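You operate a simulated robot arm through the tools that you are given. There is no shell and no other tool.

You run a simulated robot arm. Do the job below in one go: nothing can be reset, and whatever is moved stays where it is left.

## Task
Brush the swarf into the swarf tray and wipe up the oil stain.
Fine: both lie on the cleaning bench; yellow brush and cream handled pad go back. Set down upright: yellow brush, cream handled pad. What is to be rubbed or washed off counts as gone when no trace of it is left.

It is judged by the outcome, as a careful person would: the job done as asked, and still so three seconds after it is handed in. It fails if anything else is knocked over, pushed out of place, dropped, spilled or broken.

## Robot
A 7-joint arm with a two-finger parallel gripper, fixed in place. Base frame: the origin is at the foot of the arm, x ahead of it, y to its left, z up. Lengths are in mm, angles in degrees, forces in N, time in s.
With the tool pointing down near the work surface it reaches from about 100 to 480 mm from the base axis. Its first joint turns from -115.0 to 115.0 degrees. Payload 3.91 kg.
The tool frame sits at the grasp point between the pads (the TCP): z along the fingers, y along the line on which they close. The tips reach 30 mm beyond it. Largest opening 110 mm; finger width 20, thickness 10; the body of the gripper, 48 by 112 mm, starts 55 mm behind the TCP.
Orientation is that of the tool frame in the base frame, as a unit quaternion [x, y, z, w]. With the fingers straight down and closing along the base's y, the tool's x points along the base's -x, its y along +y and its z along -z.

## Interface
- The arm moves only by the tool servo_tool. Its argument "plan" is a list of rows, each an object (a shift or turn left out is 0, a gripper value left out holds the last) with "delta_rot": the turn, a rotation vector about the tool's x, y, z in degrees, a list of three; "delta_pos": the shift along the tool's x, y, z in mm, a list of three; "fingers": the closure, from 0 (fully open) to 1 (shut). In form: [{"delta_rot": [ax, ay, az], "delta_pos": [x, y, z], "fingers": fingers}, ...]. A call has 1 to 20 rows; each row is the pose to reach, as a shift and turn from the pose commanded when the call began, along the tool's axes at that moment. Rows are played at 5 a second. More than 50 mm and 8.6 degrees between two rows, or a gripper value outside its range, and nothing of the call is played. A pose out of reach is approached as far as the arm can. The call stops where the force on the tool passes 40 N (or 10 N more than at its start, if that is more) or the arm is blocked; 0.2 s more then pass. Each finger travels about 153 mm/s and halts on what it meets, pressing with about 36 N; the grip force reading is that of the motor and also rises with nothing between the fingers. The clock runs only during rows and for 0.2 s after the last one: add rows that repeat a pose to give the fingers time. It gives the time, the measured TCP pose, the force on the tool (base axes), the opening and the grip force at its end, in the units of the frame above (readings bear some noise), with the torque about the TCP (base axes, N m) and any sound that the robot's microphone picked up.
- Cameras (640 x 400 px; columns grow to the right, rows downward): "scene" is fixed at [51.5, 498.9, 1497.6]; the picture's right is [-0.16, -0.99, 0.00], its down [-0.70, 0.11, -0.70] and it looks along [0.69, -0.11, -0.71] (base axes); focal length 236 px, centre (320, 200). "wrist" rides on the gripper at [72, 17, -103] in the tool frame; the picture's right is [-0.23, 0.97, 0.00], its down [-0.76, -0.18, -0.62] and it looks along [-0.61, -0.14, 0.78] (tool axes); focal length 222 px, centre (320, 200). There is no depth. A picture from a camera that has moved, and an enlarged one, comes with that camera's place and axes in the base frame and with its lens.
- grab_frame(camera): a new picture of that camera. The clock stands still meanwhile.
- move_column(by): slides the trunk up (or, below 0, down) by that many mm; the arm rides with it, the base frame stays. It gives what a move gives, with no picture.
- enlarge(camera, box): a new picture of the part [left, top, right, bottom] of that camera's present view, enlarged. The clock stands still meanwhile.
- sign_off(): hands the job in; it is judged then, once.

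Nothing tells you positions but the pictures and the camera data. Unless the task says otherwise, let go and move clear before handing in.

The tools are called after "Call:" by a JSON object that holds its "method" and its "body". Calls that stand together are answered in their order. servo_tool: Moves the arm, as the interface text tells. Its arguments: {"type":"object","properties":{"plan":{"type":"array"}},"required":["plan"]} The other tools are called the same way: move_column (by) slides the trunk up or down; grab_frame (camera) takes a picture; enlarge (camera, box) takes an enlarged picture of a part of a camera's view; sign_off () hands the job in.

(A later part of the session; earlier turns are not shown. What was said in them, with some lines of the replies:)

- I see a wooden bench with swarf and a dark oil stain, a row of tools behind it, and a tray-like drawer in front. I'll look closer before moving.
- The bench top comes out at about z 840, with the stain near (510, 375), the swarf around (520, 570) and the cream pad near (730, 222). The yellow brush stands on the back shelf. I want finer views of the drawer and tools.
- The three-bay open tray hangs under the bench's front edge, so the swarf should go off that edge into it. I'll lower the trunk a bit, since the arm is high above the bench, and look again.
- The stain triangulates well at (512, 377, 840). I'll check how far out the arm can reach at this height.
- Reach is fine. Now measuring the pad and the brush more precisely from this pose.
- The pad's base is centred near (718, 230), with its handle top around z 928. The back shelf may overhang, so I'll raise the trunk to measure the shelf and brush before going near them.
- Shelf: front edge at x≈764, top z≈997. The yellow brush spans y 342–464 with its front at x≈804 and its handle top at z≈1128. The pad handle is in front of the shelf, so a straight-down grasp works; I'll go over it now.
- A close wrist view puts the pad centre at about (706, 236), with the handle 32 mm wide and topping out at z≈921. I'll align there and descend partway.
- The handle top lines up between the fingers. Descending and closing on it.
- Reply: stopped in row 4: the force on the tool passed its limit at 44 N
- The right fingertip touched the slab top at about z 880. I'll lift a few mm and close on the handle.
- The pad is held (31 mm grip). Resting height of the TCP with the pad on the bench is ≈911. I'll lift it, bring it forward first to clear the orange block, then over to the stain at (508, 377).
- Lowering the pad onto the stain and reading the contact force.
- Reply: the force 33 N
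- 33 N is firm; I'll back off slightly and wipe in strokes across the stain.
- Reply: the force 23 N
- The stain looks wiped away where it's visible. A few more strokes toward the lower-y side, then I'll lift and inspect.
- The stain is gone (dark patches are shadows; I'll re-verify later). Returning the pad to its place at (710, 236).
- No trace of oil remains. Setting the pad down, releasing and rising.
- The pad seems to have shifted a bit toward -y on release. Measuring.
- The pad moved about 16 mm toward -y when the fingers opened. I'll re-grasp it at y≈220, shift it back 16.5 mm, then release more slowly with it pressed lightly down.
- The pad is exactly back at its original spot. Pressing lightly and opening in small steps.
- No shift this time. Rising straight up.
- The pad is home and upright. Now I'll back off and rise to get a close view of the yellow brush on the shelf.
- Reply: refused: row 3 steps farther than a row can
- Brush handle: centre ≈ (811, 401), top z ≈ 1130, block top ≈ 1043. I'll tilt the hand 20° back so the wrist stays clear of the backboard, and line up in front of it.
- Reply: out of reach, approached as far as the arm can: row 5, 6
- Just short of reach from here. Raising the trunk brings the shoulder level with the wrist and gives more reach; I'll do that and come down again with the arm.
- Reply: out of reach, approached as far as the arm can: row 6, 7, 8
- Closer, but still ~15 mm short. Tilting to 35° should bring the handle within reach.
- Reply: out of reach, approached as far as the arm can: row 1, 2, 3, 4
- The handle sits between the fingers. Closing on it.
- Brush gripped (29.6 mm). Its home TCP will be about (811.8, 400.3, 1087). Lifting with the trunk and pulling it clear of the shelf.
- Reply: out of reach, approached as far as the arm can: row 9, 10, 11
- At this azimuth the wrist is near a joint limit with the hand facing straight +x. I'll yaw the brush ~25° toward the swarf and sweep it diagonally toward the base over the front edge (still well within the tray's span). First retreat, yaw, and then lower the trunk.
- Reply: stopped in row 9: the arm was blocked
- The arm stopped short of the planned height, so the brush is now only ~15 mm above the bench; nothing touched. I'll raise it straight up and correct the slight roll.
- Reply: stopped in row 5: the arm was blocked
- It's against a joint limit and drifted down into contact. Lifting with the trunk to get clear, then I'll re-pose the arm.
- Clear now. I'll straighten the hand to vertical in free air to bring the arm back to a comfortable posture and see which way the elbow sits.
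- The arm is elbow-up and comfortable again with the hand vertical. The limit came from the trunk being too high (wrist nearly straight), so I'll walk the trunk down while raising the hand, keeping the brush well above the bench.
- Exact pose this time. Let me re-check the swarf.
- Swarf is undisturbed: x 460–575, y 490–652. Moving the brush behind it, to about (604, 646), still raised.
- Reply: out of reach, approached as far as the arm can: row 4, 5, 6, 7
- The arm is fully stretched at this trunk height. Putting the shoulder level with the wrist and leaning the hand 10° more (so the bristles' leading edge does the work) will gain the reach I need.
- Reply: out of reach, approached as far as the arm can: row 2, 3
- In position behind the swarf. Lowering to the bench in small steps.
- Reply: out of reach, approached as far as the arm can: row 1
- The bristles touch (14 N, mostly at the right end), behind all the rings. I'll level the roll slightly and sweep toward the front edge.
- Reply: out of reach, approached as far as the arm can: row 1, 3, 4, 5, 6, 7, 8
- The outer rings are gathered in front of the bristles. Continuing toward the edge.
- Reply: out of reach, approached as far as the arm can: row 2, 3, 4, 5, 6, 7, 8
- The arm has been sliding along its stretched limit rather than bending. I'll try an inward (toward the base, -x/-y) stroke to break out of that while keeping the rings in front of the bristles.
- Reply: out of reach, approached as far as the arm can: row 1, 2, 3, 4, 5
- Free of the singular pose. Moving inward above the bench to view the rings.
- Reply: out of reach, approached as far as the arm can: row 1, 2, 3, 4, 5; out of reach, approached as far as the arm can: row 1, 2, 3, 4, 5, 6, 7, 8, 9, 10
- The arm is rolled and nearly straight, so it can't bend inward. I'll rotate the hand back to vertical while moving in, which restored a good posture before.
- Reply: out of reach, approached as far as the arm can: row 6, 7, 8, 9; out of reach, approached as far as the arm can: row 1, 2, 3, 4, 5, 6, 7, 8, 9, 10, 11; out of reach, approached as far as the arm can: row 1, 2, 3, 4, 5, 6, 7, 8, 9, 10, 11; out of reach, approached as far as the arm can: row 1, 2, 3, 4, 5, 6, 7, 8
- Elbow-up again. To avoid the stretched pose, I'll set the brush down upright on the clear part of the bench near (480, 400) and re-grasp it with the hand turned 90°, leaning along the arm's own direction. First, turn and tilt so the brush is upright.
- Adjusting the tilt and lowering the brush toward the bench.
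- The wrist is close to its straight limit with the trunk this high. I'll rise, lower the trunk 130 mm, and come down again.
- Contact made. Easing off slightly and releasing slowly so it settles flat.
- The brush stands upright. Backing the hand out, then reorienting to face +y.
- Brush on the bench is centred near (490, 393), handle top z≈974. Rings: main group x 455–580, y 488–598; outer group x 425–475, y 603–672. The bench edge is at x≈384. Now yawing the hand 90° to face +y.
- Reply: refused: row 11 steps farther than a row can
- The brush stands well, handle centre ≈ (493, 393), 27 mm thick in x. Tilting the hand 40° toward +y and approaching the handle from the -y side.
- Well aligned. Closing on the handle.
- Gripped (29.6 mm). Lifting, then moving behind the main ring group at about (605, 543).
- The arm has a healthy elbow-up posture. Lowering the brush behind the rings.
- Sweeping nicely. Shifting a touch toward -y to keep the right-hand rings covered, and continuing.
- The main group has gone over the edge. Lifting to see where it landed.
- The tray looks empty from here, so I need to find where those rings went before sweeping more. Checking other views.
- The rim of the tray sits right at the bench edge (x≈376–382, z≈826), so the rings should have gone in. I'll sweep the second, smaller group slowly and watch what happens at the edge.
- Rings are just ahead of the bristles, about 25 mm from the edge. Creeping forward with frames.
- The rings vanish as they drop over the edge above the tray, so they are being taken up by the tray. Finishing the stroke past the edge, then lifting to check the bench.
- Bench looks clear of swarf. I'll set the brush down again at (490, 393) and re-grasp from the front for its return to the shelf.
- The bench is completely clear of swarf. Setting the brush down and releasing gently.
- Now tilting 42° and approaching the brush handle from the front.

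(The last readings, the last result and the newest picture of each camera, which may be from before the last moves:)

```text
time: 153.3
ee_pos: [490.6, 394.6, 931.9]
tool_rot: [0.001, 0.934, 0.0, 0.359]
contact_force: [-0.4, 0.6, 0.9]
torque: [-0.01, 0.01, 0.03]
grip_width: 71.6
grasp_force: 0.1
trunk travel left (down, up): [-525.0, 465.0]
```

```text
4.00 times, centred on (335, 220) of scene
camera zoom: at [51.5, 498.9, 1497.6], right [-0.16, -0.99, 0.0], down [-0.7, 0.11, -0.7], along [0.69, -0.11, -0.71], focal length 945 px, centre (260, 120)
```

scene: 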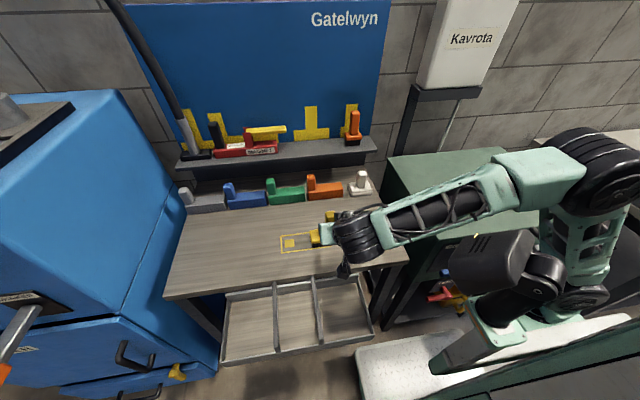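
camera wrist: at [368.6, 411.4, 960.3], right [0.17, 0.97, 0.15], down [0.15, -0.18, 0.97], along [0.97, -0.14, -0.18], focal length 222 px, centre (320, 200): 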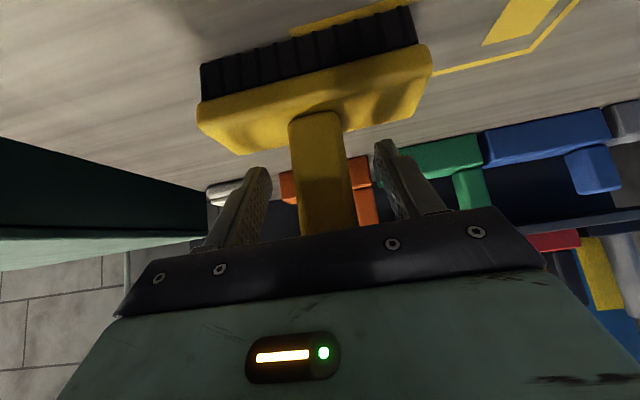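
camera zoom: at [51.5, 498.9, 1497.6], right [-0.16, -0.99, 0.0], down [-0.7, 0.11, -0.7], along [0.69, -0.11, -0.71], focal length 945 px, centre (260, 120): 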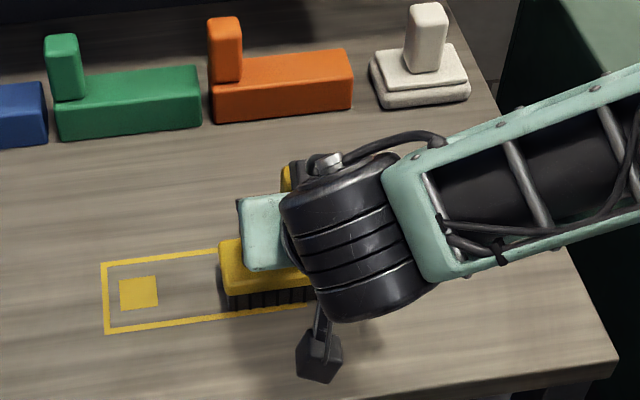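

Aligned. Closing and lifting slightly.

Call:
{"method": "servo_tool", "body": {"plan": [{"fingers": 0.5}, {"fingers": 0.6}, {"fingers": 0.68}, {"fingers": 0.74}, {"fingers": 0.78}, {"fingers": 0.85}, {"fingers": 0.85}]}}

Call:
{"method": "servo_tool", "body": {"plan": [{"delta_pos": [-20, 0, -22]}, {"delta_pos": [-47, 0, -52]}, {"delta_pos": [-74, 0, -82]}, {"delta_pos": [-94, 0, -104]}, {"delta_pos": [-94, 0, -104]}]}}

Call:
{"method": "grab_frame", "body": {"camera": "wrist"}}

Call:
{"method": "grab_frame", "body": {"camera": "scene"}}

```text
time: 154.9
ee_pos: [491.0, 393.9, 932.7]
tool_rot: [0.0, 0.934, 0.0, 0.358]
contact_force: [0.8, -0.2, 1.2]
torque: [0.06, 0.05, 0.01]
grip_width: 29.8
grasp_force: 36.6
trunk travel left (down, up): [-525.0, 465.0]
```

```text
time: 156.2
ee_pos: [490.9, 394.0, 1071.4]
tool_rot: [0.0, 0.934, 0.0, 0.358]
contact_force: [1.2, -0.5, -0.9]
torque: [-0.02, -0.01, -0.05]
grip_width: 29.9
grasp_force: 35.8
trunk travel left (down, up): [-525.0, 465.0]
```

```text
taken
camera wrist: at [368.6, 411.6, 1101.3], right [0.17, 0.97, 0.15], down [0.15, -0.18, 0.97], along [0.97, -0.14, -0.18], focal length 222 px, centre (320, 200)
```

wrist: 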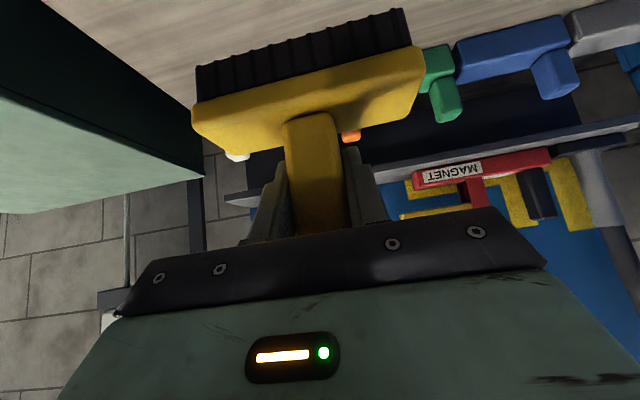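

```text
taken
```

scene: 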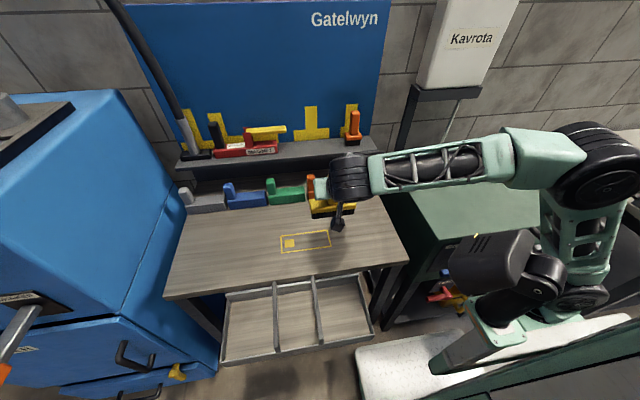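

Grip is good. Now raising the trunk and carrying the brush toward the shelf.

Call:
{"method": "move_column", "body": {"by": 200}}

Call:
{"method": "servo_tool", "body": {"plan": [{"delta_pos": [-18, 1, 32]}, {"delta_pos": [-36, 2, 64]}, {"delta_pos": [-54, 3, 96]}, {"delta_pos": [-72, 4, 128]}, {"delta_pos": [-90, 5, 160]}, {"delta_pos": [-107.8, 6, 192.6]}, {"delta_pos": [-107.8, 6, 192.6]}]}}

Call:
{"method": "grab_frame", "body": {"camera": "scene"}}

```text
time: 158.3
ee_pos: [490.5, 392.7, 1272.1]
tool_rot: [0.001, 0.934, 0.0, 0.357]
contact_force: [0.1, 0.8, -1.3]
torque: [0.02, 0.03, 0.0]
grip_width: 29.6
grasp_force: 36.0
trunk travel left (down, up): [-725.0, 265.0]
```

```text
time: 159.9
ee_pos: [700.6, 398.9, 1202.1]
tool_rot: [0.001, 0.934, 0.0, 0.358]
contact_force: [0.5, 0.6, -1.8]
torque: [-0.01, 0.01, -0.01]
grip_width: 29.7
grasp_force: 36.4
trunk travel left (down, up): [-725.0, 265.0]
```

```text
taken
```

scene: 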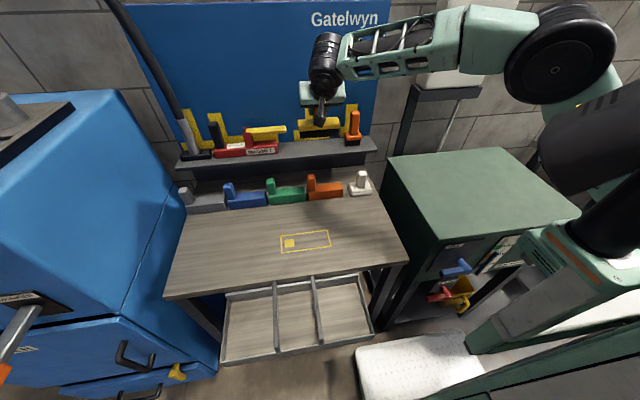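

Call:
{"method": "move_column", "body": {"by": 90}}

Call:
{"method": "servo_tool", "body": {"plan": [{"delta_pos": [9, 0, 30]}, {"delta_pos": [18, 0, 60]}, {"delta_pos": [27, 1, 90]}, {"delta_pos": [36, 1, 120]}, {"delta_pos": [42, 1, 145]}, {"delta_pos": [49, 1, 173]}, {"delta_pos": [49, 1, 173]}]}}

Call:
{"method": "grab_frame", "body": {"camera": "scene"}}

Call:
{"method": "enlarge", "body": {"camera": "scene", "box": [260, 70, 400, 170]}}

```text
time: 161.2
ee_pos: [700.4, 398.7, 1291.9]
tool_rot: [0.001, 0.934, 0.0, 0.358]
contact_force: [-0.4, 0.0, -1.5]
torque: [-0.04, 0.01, 0.0]
grip_width: 29.6
grasp_force: 36.3
trunk travel left (down, up): [-815.0, 175.0]
```

```text
time: 162.8
ee_pos: [779.0, 398.1, 1130.0]
tool_rot: [0.0, 0.934, 0.0, 0.357]
contact_force: [-0.1, -0.6, -1.3]
torque: [-0.01, -0.01, 0.0]
grip_width: 29.8
grasp_force: 35.7
trunk travel left (down, up): [-815.0, 175.0]
```

```text
taken
```

scene: 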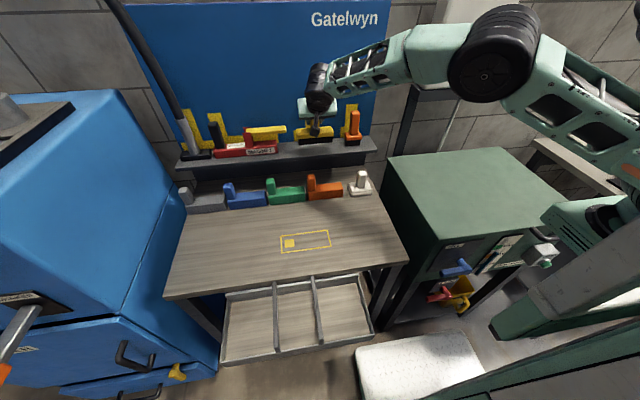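

```text
4.00 times, centred on (330, 120) of scene
camera zoom: at [51.5, 498.9, 1497.6], right [-0.16, -0.99, 0.0], down [-0.7, 0.11, -0.7], along [0.69, -0.11, -0.71], focal length 945 px, centre (280, 520)
```

zoom: 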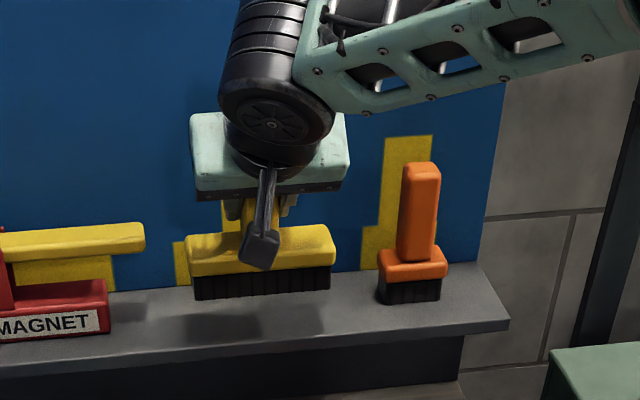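

Call:
{"method": "servo_tool", "body": {"plan": [{"delta_pos": [-6, 1, 12]}, {"delta_pos": [-11, 2, 24]}, {"delta_pos": [-16.7, 2, 35]}, {"delta_pos": [-16.7, 2, 35]}]}}

Call:
{"method": "enlarge", "body": {"camera": "scene", "box": [280, 95, 400, 170]}}

Call:
{"method": "grab_frame", "body": {"camera": "wrist"}}

```text
time: 163.8
ee_pos: [814.8, 401.1, 1115.0]
tool_rot: [0.001, 0.934, -0.001, 0.358]
contact_force: [0.5, 1.0, -1.2]
torque: [0.01, -0.03, 0.04]
grip_width: 29.7
grasp_force: 36.1
trunk travel left (down, up): [-815.0, 175.0]
```

```text
5.33 times, centred on (340, 132) of scene
camera zoom: at [51.5, 498.9, 1497.6], right [-0.16, -0.99, 0.0], down [-0.7, 0.11, -0.7], along [0.69, -0.11, -0.71], focal length 1260 px, centre (213, 560)
```

zoom: 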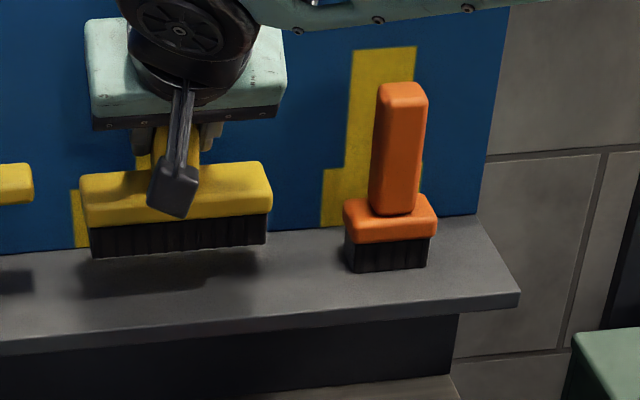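

```text
taken
camera wrist: at [692.3, 419.1, 1144.1], right [0.17, 0.97, 0.15], down [0.15, -0.18, 0.97], along [0.97, -0.14, -0.18], focal length 222 px, centre (320, 200)
```

wrist: 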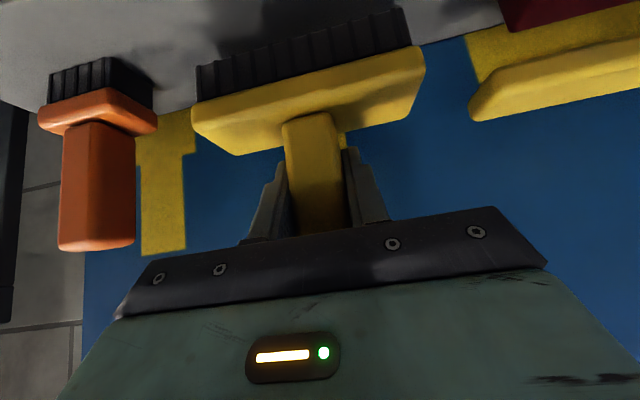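

Call:
{"method": "servo_tool", "body": {"plan": [{"delta_pos": [6, 0, 6.6]}, {"delta_pos": [11, 0, 12]}, {"delta_pos": [14.7, 0, 16.3]}, {"delta_pos": [14.7, 0, 16.3]}]}}

Call:
{"method": "enlarge", "body": {"camera": "scene", "box": [280, 95, 400, 170]}}

```text
time: 164.8
ee_pos: [815.4, 402.2, 1093.8]
tool_rot: [0.001, 0.934, 0.0, 0.357]
contact_force: [0.1, -0.5, -1.3]
torque: [0.0, 0.01, 0.02]
grip_width: 29.7
grasp_force: 36.0
trunk travel left (down, up): [-815.0, 175.0]
```

```text
5.33 times, centred on (340, 132) of scene
camera zoom: at [51.5, 498.9, 1497.6], right [-0.16, -0.99, 0.0], down [-0.7, 0.11, -0.7], along [0.69, -0.11, -0.71], focal length 1260 px, centre (213, 560)
```

zoom: 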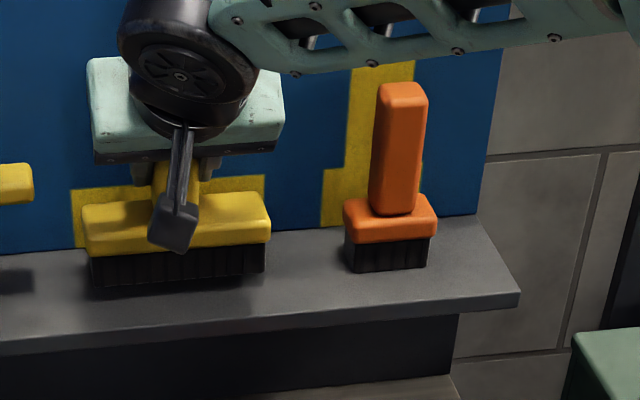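

Comparing with the original picture, it should sit ~6 mm nearer and ~1.5 mm toward -y. Adjusting, then lowering to contact.

Call:
{"method": "servo_tool", "body": {"plan": [{"delta_pos": [4.5, -1.5, -4]}, {"delta_pos": [4.5, -1.5, -4]}, {"delta_pos": [6.2, -1.5, -2.2]}, {"delta_pos": [7.2, -1.5, -1]}, {"delta_pos": [7.2, -1.5, -1]}]}}

Call:
{"method": "enlarge", "body": {"camera": "scene", "box": [280, 95, 400, 170]}}

```text
time: 166.0
ee_pos: [809.0, 399.2, 1088.5]
tool_rot: [0.001, 0.934, -0.001, 0.357]
contact_force: [-0.1, 0.6, -1.7]
torque: [-0.01, 0.0, 0.03]
grip_width: 29.8
grasp_force: 36.1
trunk travel left (down, up): [-815.0, 175.0]
```

```text
5.33 times, centred on (340, 132) of scene
camera zoom: at [51.5, 498.9, 1497.6], right [-0.16, -0.99, 0.0], down [-0.7, 0.11, -0.7], along [0.69, -0.11, -0.71], focal length 1260 px, centre (213, 560)
```

zoom: 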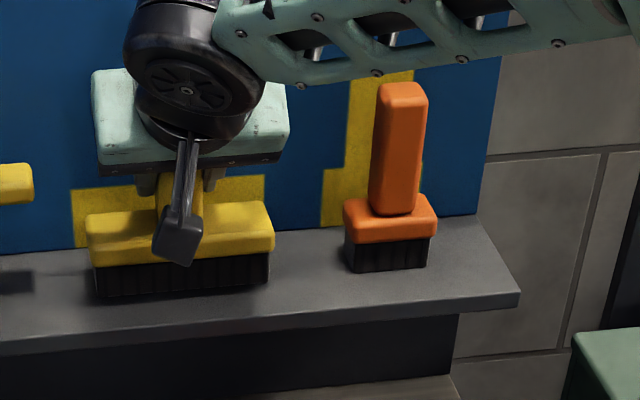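

Position matches the original picture. Lowering the last millimetres to contact.

Call:
{"method": "servo_tool", "body": {"plan": [{"delta_pos": [0.7, 0, 0.75]}, {"delta_pos": [1.3, 0, 1.5]}, {"delta_pos": [1.3, 0, 1.5]}]}}

```text
time: 166.8
ee_pos: [808.4, 400.8, 1087.4]
tool_rot: [0.001, 0.934, -0.001, 0.357]
contact_force: [-0.4, 0.3, -2.2]
torque: [-0.05, 0.03, -0.01]
grip_width: 29.8
grasp_force: 36.1
trunk travel left (down, up): [-815.0, 175.0]
```

Call:
{"method": "servo_tool", "body": {"plan": [{"delta_pos": [0.7, 0, 0.75]}, {"delta_pos": [1.3, 0, 1.5]}, {"delta_pos": [1.3, 0, 1.5]}]}}

```text
time: 167.6
ee_pos: [809.1, 400.3, 1086.4]
tool_rot: [0.0, 0.934, 0.001, 0.358]
contact_force: [-0.4, 0.0, -1.6]
torque: [0.0, 0.02, 0.0]
grip_width: 29.9
grasp_force: 36.0
trunk travel left (down, up): [-815.0, 175.0]
```

Call:
{"method": "servo_tool", "body": {"plan": [{"delta_pos": [0.7, 0, 0.75]}, {"delta_pos": [1.3, 0, 1.5]}, {"delta_pos": [1.3, 0, 1.5]}]}}

Call:
{"method": "enlarge", "body": {"camera": "scene", "box": [280, 95, 400, 170]}}

```text
time: 168.4
ee_pos: [810.2, 399.3, 1081.6]
tool_rot: [0.0, 0.934, 0.0, 0.358]
contact_force: [-0.5, -0.1, -1.4]
torque: [0.02, -0.01, -0.01]
grip_width: 29.6
grasp_force: 35.6
trunk travel left (down, up): [-815.0, 175.0]
```

```text
5.33 times, centred on (340, 132) of scene
camera zoom: at [51.5, 498.9, 1497.6], right [-0.16, -0.99, 0.0], down [-0.7, 0.11, -0.7], along [0.69, -0.11, -0.71], focal length 1260 px, centre (213, 560)
```

zoom: 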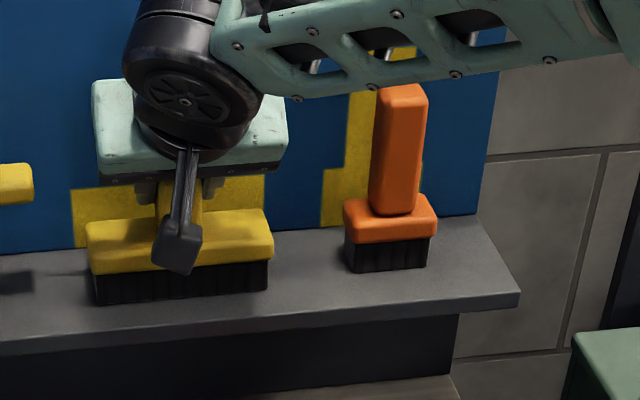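

Still no contact, so the earlier x was nearer right. Moving 7 mm back toward the wall, and continuing down.

Call:
{"method": "servo_tool", "body": {"plan": [{"delta_pos": [-5.2, 0, 4.7]}, {"delta_pos": [-5.2, 0, 4.7]}, {"delta_pos": [-4.5, 0, 5.5]}, {"delta_pos": [-4.5, 0, 5.5]}]}}

Call:
{"method": "enlarge", "body": {"camera": "scene", "box": [280, 95, 400, 170]}}

```text
time: 169.4
ee_pos: [816.1, 399.8, 1080.8]
tool_rot: [0.0, 0.934, 0.0, 0.358]
contact_force: [-0.1, -0.8, -1.5]
torque: [0.0, -0.02, 0.04]
grip_width: 29.4
grasp_force: 35.7
trunk travel left (down, up): [-815.0, 175.0]
```

```text
5.33 times, centred on (340, 132) of scene
camera zoom: at [51.5, 498.9, 1497.6], right [-0.16, -0.99, 0.0], down [-0.7, 0.11, -0.7], along [0.69, -0.11, -0.71], focal length 1260 px, centre (213, 560)
```

zoom: 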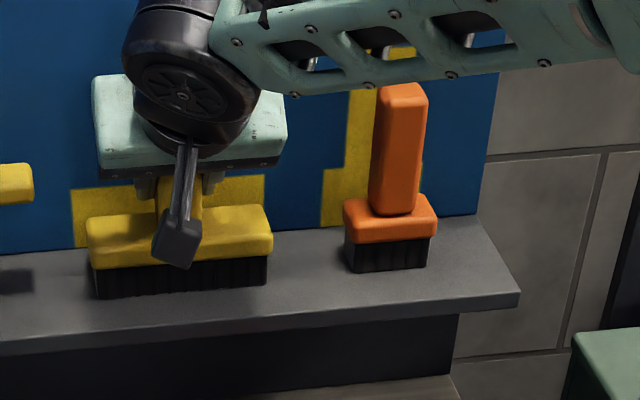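

Call:
{"method": "servo_tool", "body": {"plan": [{"delta_pos": [0.7, 0, 0.75]}, {"delta_pos": [1.3, 0, 1.5]}, {"delta_pos": [1.3, 0, 1.5]}]}}

```text
time: 170.2
ee_pos: [816.6, 399.4, 1081.6]
tool_rot: [0.0, 0.933, 0.001, 0.359]
contact_force: [-1.5, -1.5, 6.8]
torque: [-0.26, 0.28, -0.02]
grip_width: 29.8
grasp_force: 36.0
trunk travel left (down, up): [-815.0, 175.0]
```

Contact on the shelf (≈8 N). Releasing slowly.

Call:
{"method": "servo_tool", "body": {"plan": [{"delta_pos": [-0.3, 0, -0.4]}, {"delta_pos": [-0.3, 0, -0.4], "fingers": 0.76}, {"delta_pos": [-0.3, 0, -0.4], "fingers": 0.74}, {"delta_pos": [-0.3, 0, -0.4], "fingers": 0.73}, {"delta_pos": [-0.3, 0, -0.4], "fingers": 0.72}, {"delta_pos": [-0.3, 0, -0.4], "fingers": 0.71}, {"delta_pos": [-0.3, 0, -0.4], "fingers": 0.7}, {"delta_pos": [-0.3, 0, -0.4], "fingers": 0.68}, {"delta_pos": [-0.3, 0, -0.4], "fingers": 0.64}, {"delta_pos": [-0.3, 0, -0.4], "fingers": 0.58}, {"delta_pos": [-0.3, 0, -0.4], "fingers": 0.5}]}}

Call:
{"method": "enlarge", "body": {"camera": "scene", "box": [280, 95, 400, 170]}}

Call:
{"method": "grab_frame", "body": {"camera": "wrist"}}

```text
time: 172.6
ee_pos: [817.4, 399.5, 1080.7]
tool_rot: [0.001, 0.934, 0.0, 0.357]
contact_force: [-0.4, 0.8, 0.1]
torque: [-0.02, 0.02, -0.01]
grip_width: 55.1
grasp_force: 0.0
trunk travel left (down, up): [-815.0, 175.0]
```

```text
5.33 times, centred on (340, 132) of scene
camera zoom: at [51.5, 498.9, 1497.6], right [-0.16, -0.99, 0.0], down [-0.7, 0.11, -0.7], along [0.69, -0.11, -0.71], focal length 1260 px, centre (213, 560)
```

zoom: 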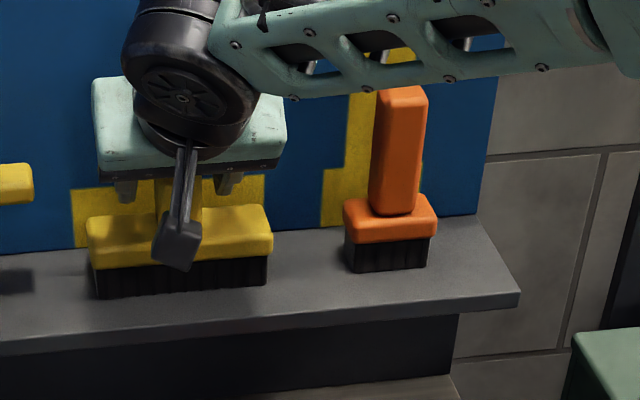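

```text
taken
camera wrist: at [693.8, 417.5, 1109.5], right [0.17, 0.97, 0.15], down [0.15, -0.18, 0.97], along [0.97, -0.14, -0.18], focal length 222 px, centre (320, 200)
```

wrist: 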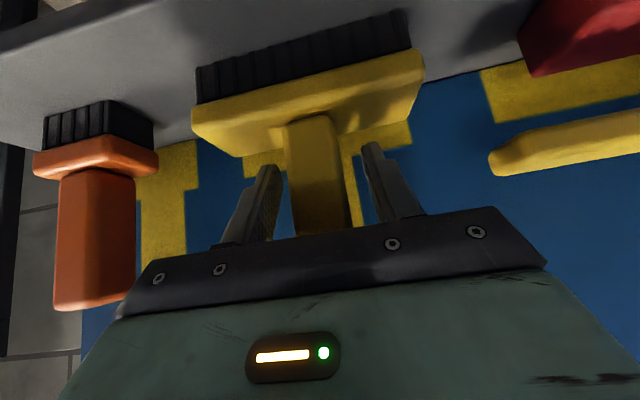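

Brush stands. Backing the hand out.

Call:
{"method": "servo_tool", "body": {"plan": [{"delta_pos": [0, 0, -20]}, {"delta_pos": [0, 0, -50]}, {"delta_pos": [0, 0, -90]}, {"delta_pos": [0, 0, -135]}, {"delta_pos": [0, 0, -180]}, {"delta_pos": [0, 0, -225]}, {"delta_pos": [0, 0, -260]}, {"delta_pos": [0, 0, -260]}]}}

Call:
{"method": "grab_frame", "body": {"camera": "scene"}}

Call:
{"method": "enlarge", "body": {"camera": "scene", "box": [280, 95, 400, 170]}}

Call:
{"method": "enlarge", "body": {"camera": "scene", "box": [160, 170, 400, 320]}}

Call:
{"method": "grab_frame", "body": {"camera": "wrist"}}

```text
time: 174.4
ee_pos: [641.7, 395.2, 1272.3]
tool_rot: [0.0, 0.934, 0.0, 0.358]
contact_force: [0.1, -0.4, 0.1]
torque: [0.01, 0.0, 0.04]
grip_width: 55.0
grasp_force: 0.1
trunk travel left (down, up): [-815.0, 175.0]
```

```text
taken
```

scene: 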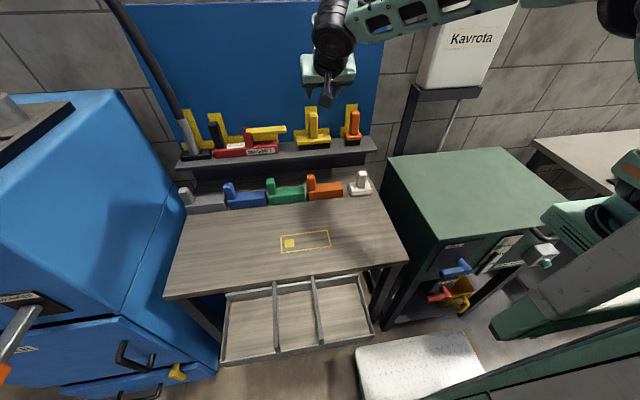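

```text
5.33 times, centred on (340, 132) of scene
camera zoom: at [51.5, 498.9, 1497.6], right [-0.16, -0.99, 0.0], down [-0.7, 0.11, -0.7], along [0.69, -0.11, -0.71], focal length 1260 px, centre (213, 560)
```

zoom: 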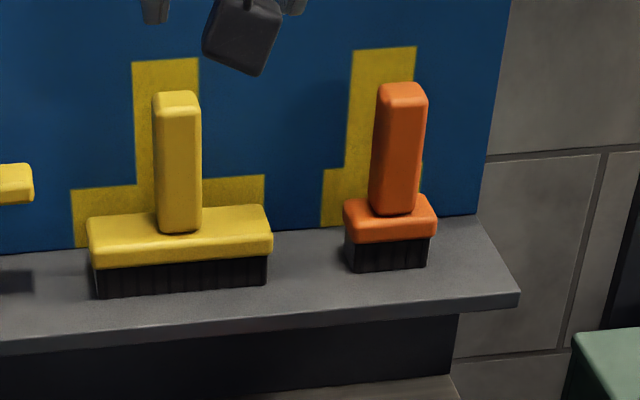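

```text
2.67 times, centred on (280, 245) of scene
camera zoom: at [51.5, 498.9, 1497.6], right [-0.16, -0.99, 0.0], down [-0.7, 0.11, -0.7], along [0.69, -0.11, -0.71], focal length 630 px, centre (427, 80)
```

zoom: 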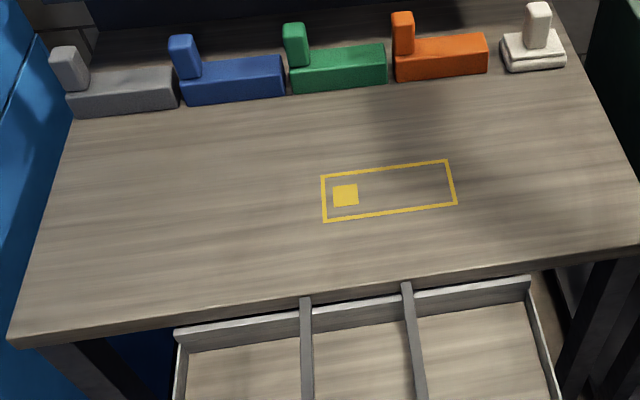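

```text
taken
camera wrist: at [518.7, 414.4, 1301.4], right [0.17, 0.97, 0.15], down [0.15, -0.18, 0.97], along [0.97, -0.14, -0.18], focal length 222 px, centre (320, 200)
```

wrist: 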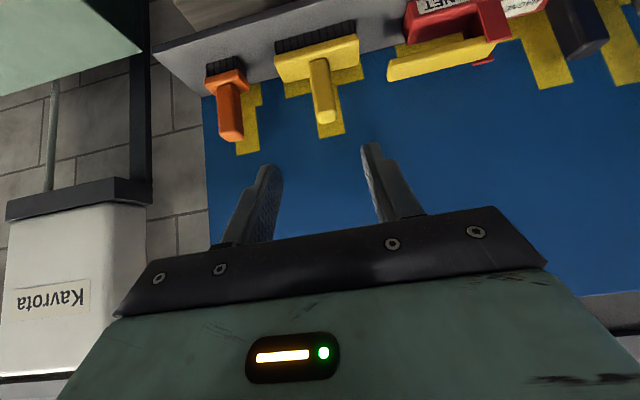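

Brush and pad match their original places and the bench is clean. One closer look at the tray and rim with the wrist camera before handing in.

Call:
{"method": "servo_tool", "body": {"plan": [{"delta_pos": [30, 8, -17], "delta_rot": [0, 6, 0]}, {"delta_pos": [60, 16, -33], "delta_rot": [0, 12, 0]}, {"delta_pos": [95, 24, -52], "delta_rot": [0, 18, 0]}, {"delta_pos": [130, 33, -72], "delta_rot": [0, 24, 0]}, {"delta_pos": [165, 42, -91], "delta_rot": [0, 30, 0]}, {"delta_pos": [200, 51, -110], "delta_rot": [0, 36, 0]}, {"delta_pos": [233, 60, -129], "delta_rot": [0, 42, 0]}, {"delta_pos": [233, 60, -129], "delta_rot": [0, 42, 0]}]}}

Call:
{"method": "grab_frame", "body": {"camera": "wrist"}}

Call:
{"method": "enlarge", "body": {"camera": "wrist", "box": [240, 0, 560, 140]}}

```text
time: 176.2
ee_pos: [381.2, 460.4, 1215.3]
tool_rot: [0.001, 1.0, 0.0, -0.002]
contact_force: [0.3, -0.6, -0.6]
torque: [-0.02, 0.02, 0.0]
grip_width: 55.1
grasp_force: 0.0
trunk travel left (down, up): [-815.0, 175.0]
```

```text
taken
camera wrist: at [310.2, 478.0, 1319.1], right [0.23, 0.97, 0.0], down [0.76, -0.18, 0.62], along [0.6, -0.14, -0.78], focal length 222 px, centre (320, 200)
```

wrist: 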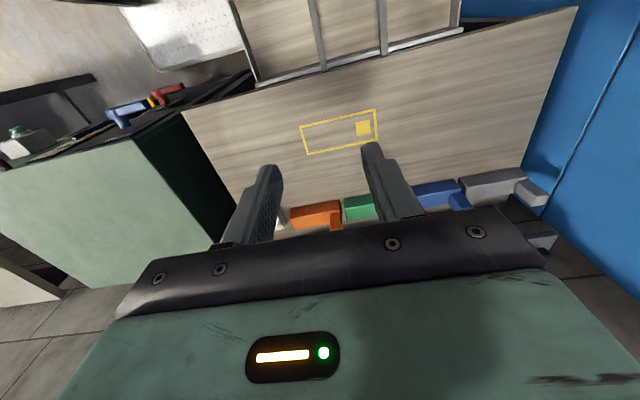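

```text
2.00 times, centred on (400, 70) of wrist
camera zoom: at [310.2, 478.0, 1319.1], right [0.23, 0.97, 0.0], down [0.76, -0.18, 0.62], along [0.6, -0.14, -0.78], focal length 444 px, centre (160, 460)
```

zoom: 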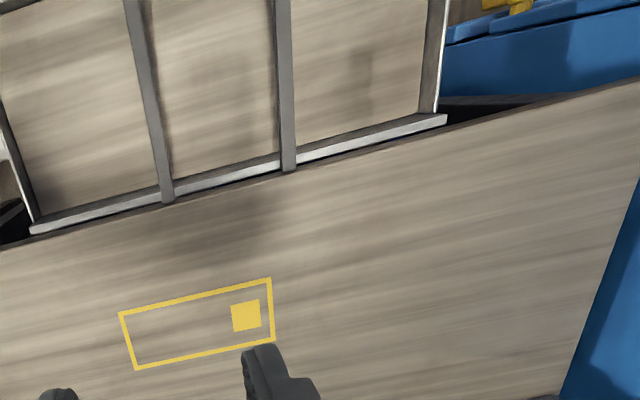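

The bench and rim are clean, with no swarf or oil left. The pad and brush stand upright in their places, and the gripper is empty and clear. Handing in.

Call:
{"method": "sign_off", "body": {}}

```text
The job is handed in.
```

The job is handed in: the oil stain is wiped up and the swarf is off the bench, but I never saw the swarf lying in the tray.

- **Swarf:** I brushed it over the front edge of the bench in two groups, both directly above the three-bay tray. The rings disappeared from view as they went over, and afterwards the tray looked empty. There were none on the rim or on the floor I could see, but I couldn't see the floor under the tray and bench. I took the three-bay tray to be the swarf tray because it hangs under that edge; it has no label.
- **Oil stain:** no trace shows in the last pictures.
- **Cream pad:** it is back in its spot and upright. It slid about 16 mm when I first let go, so I picked it up again and set it where it had been.
- **Yellow brush:** it is back on the shelf and upright, and matches the starting picture. Partway through I stood it on the bench twice to change my grip.

Nothing else looked knocked over or moved in the final views, and the gripper was empty and clear when I handed in.
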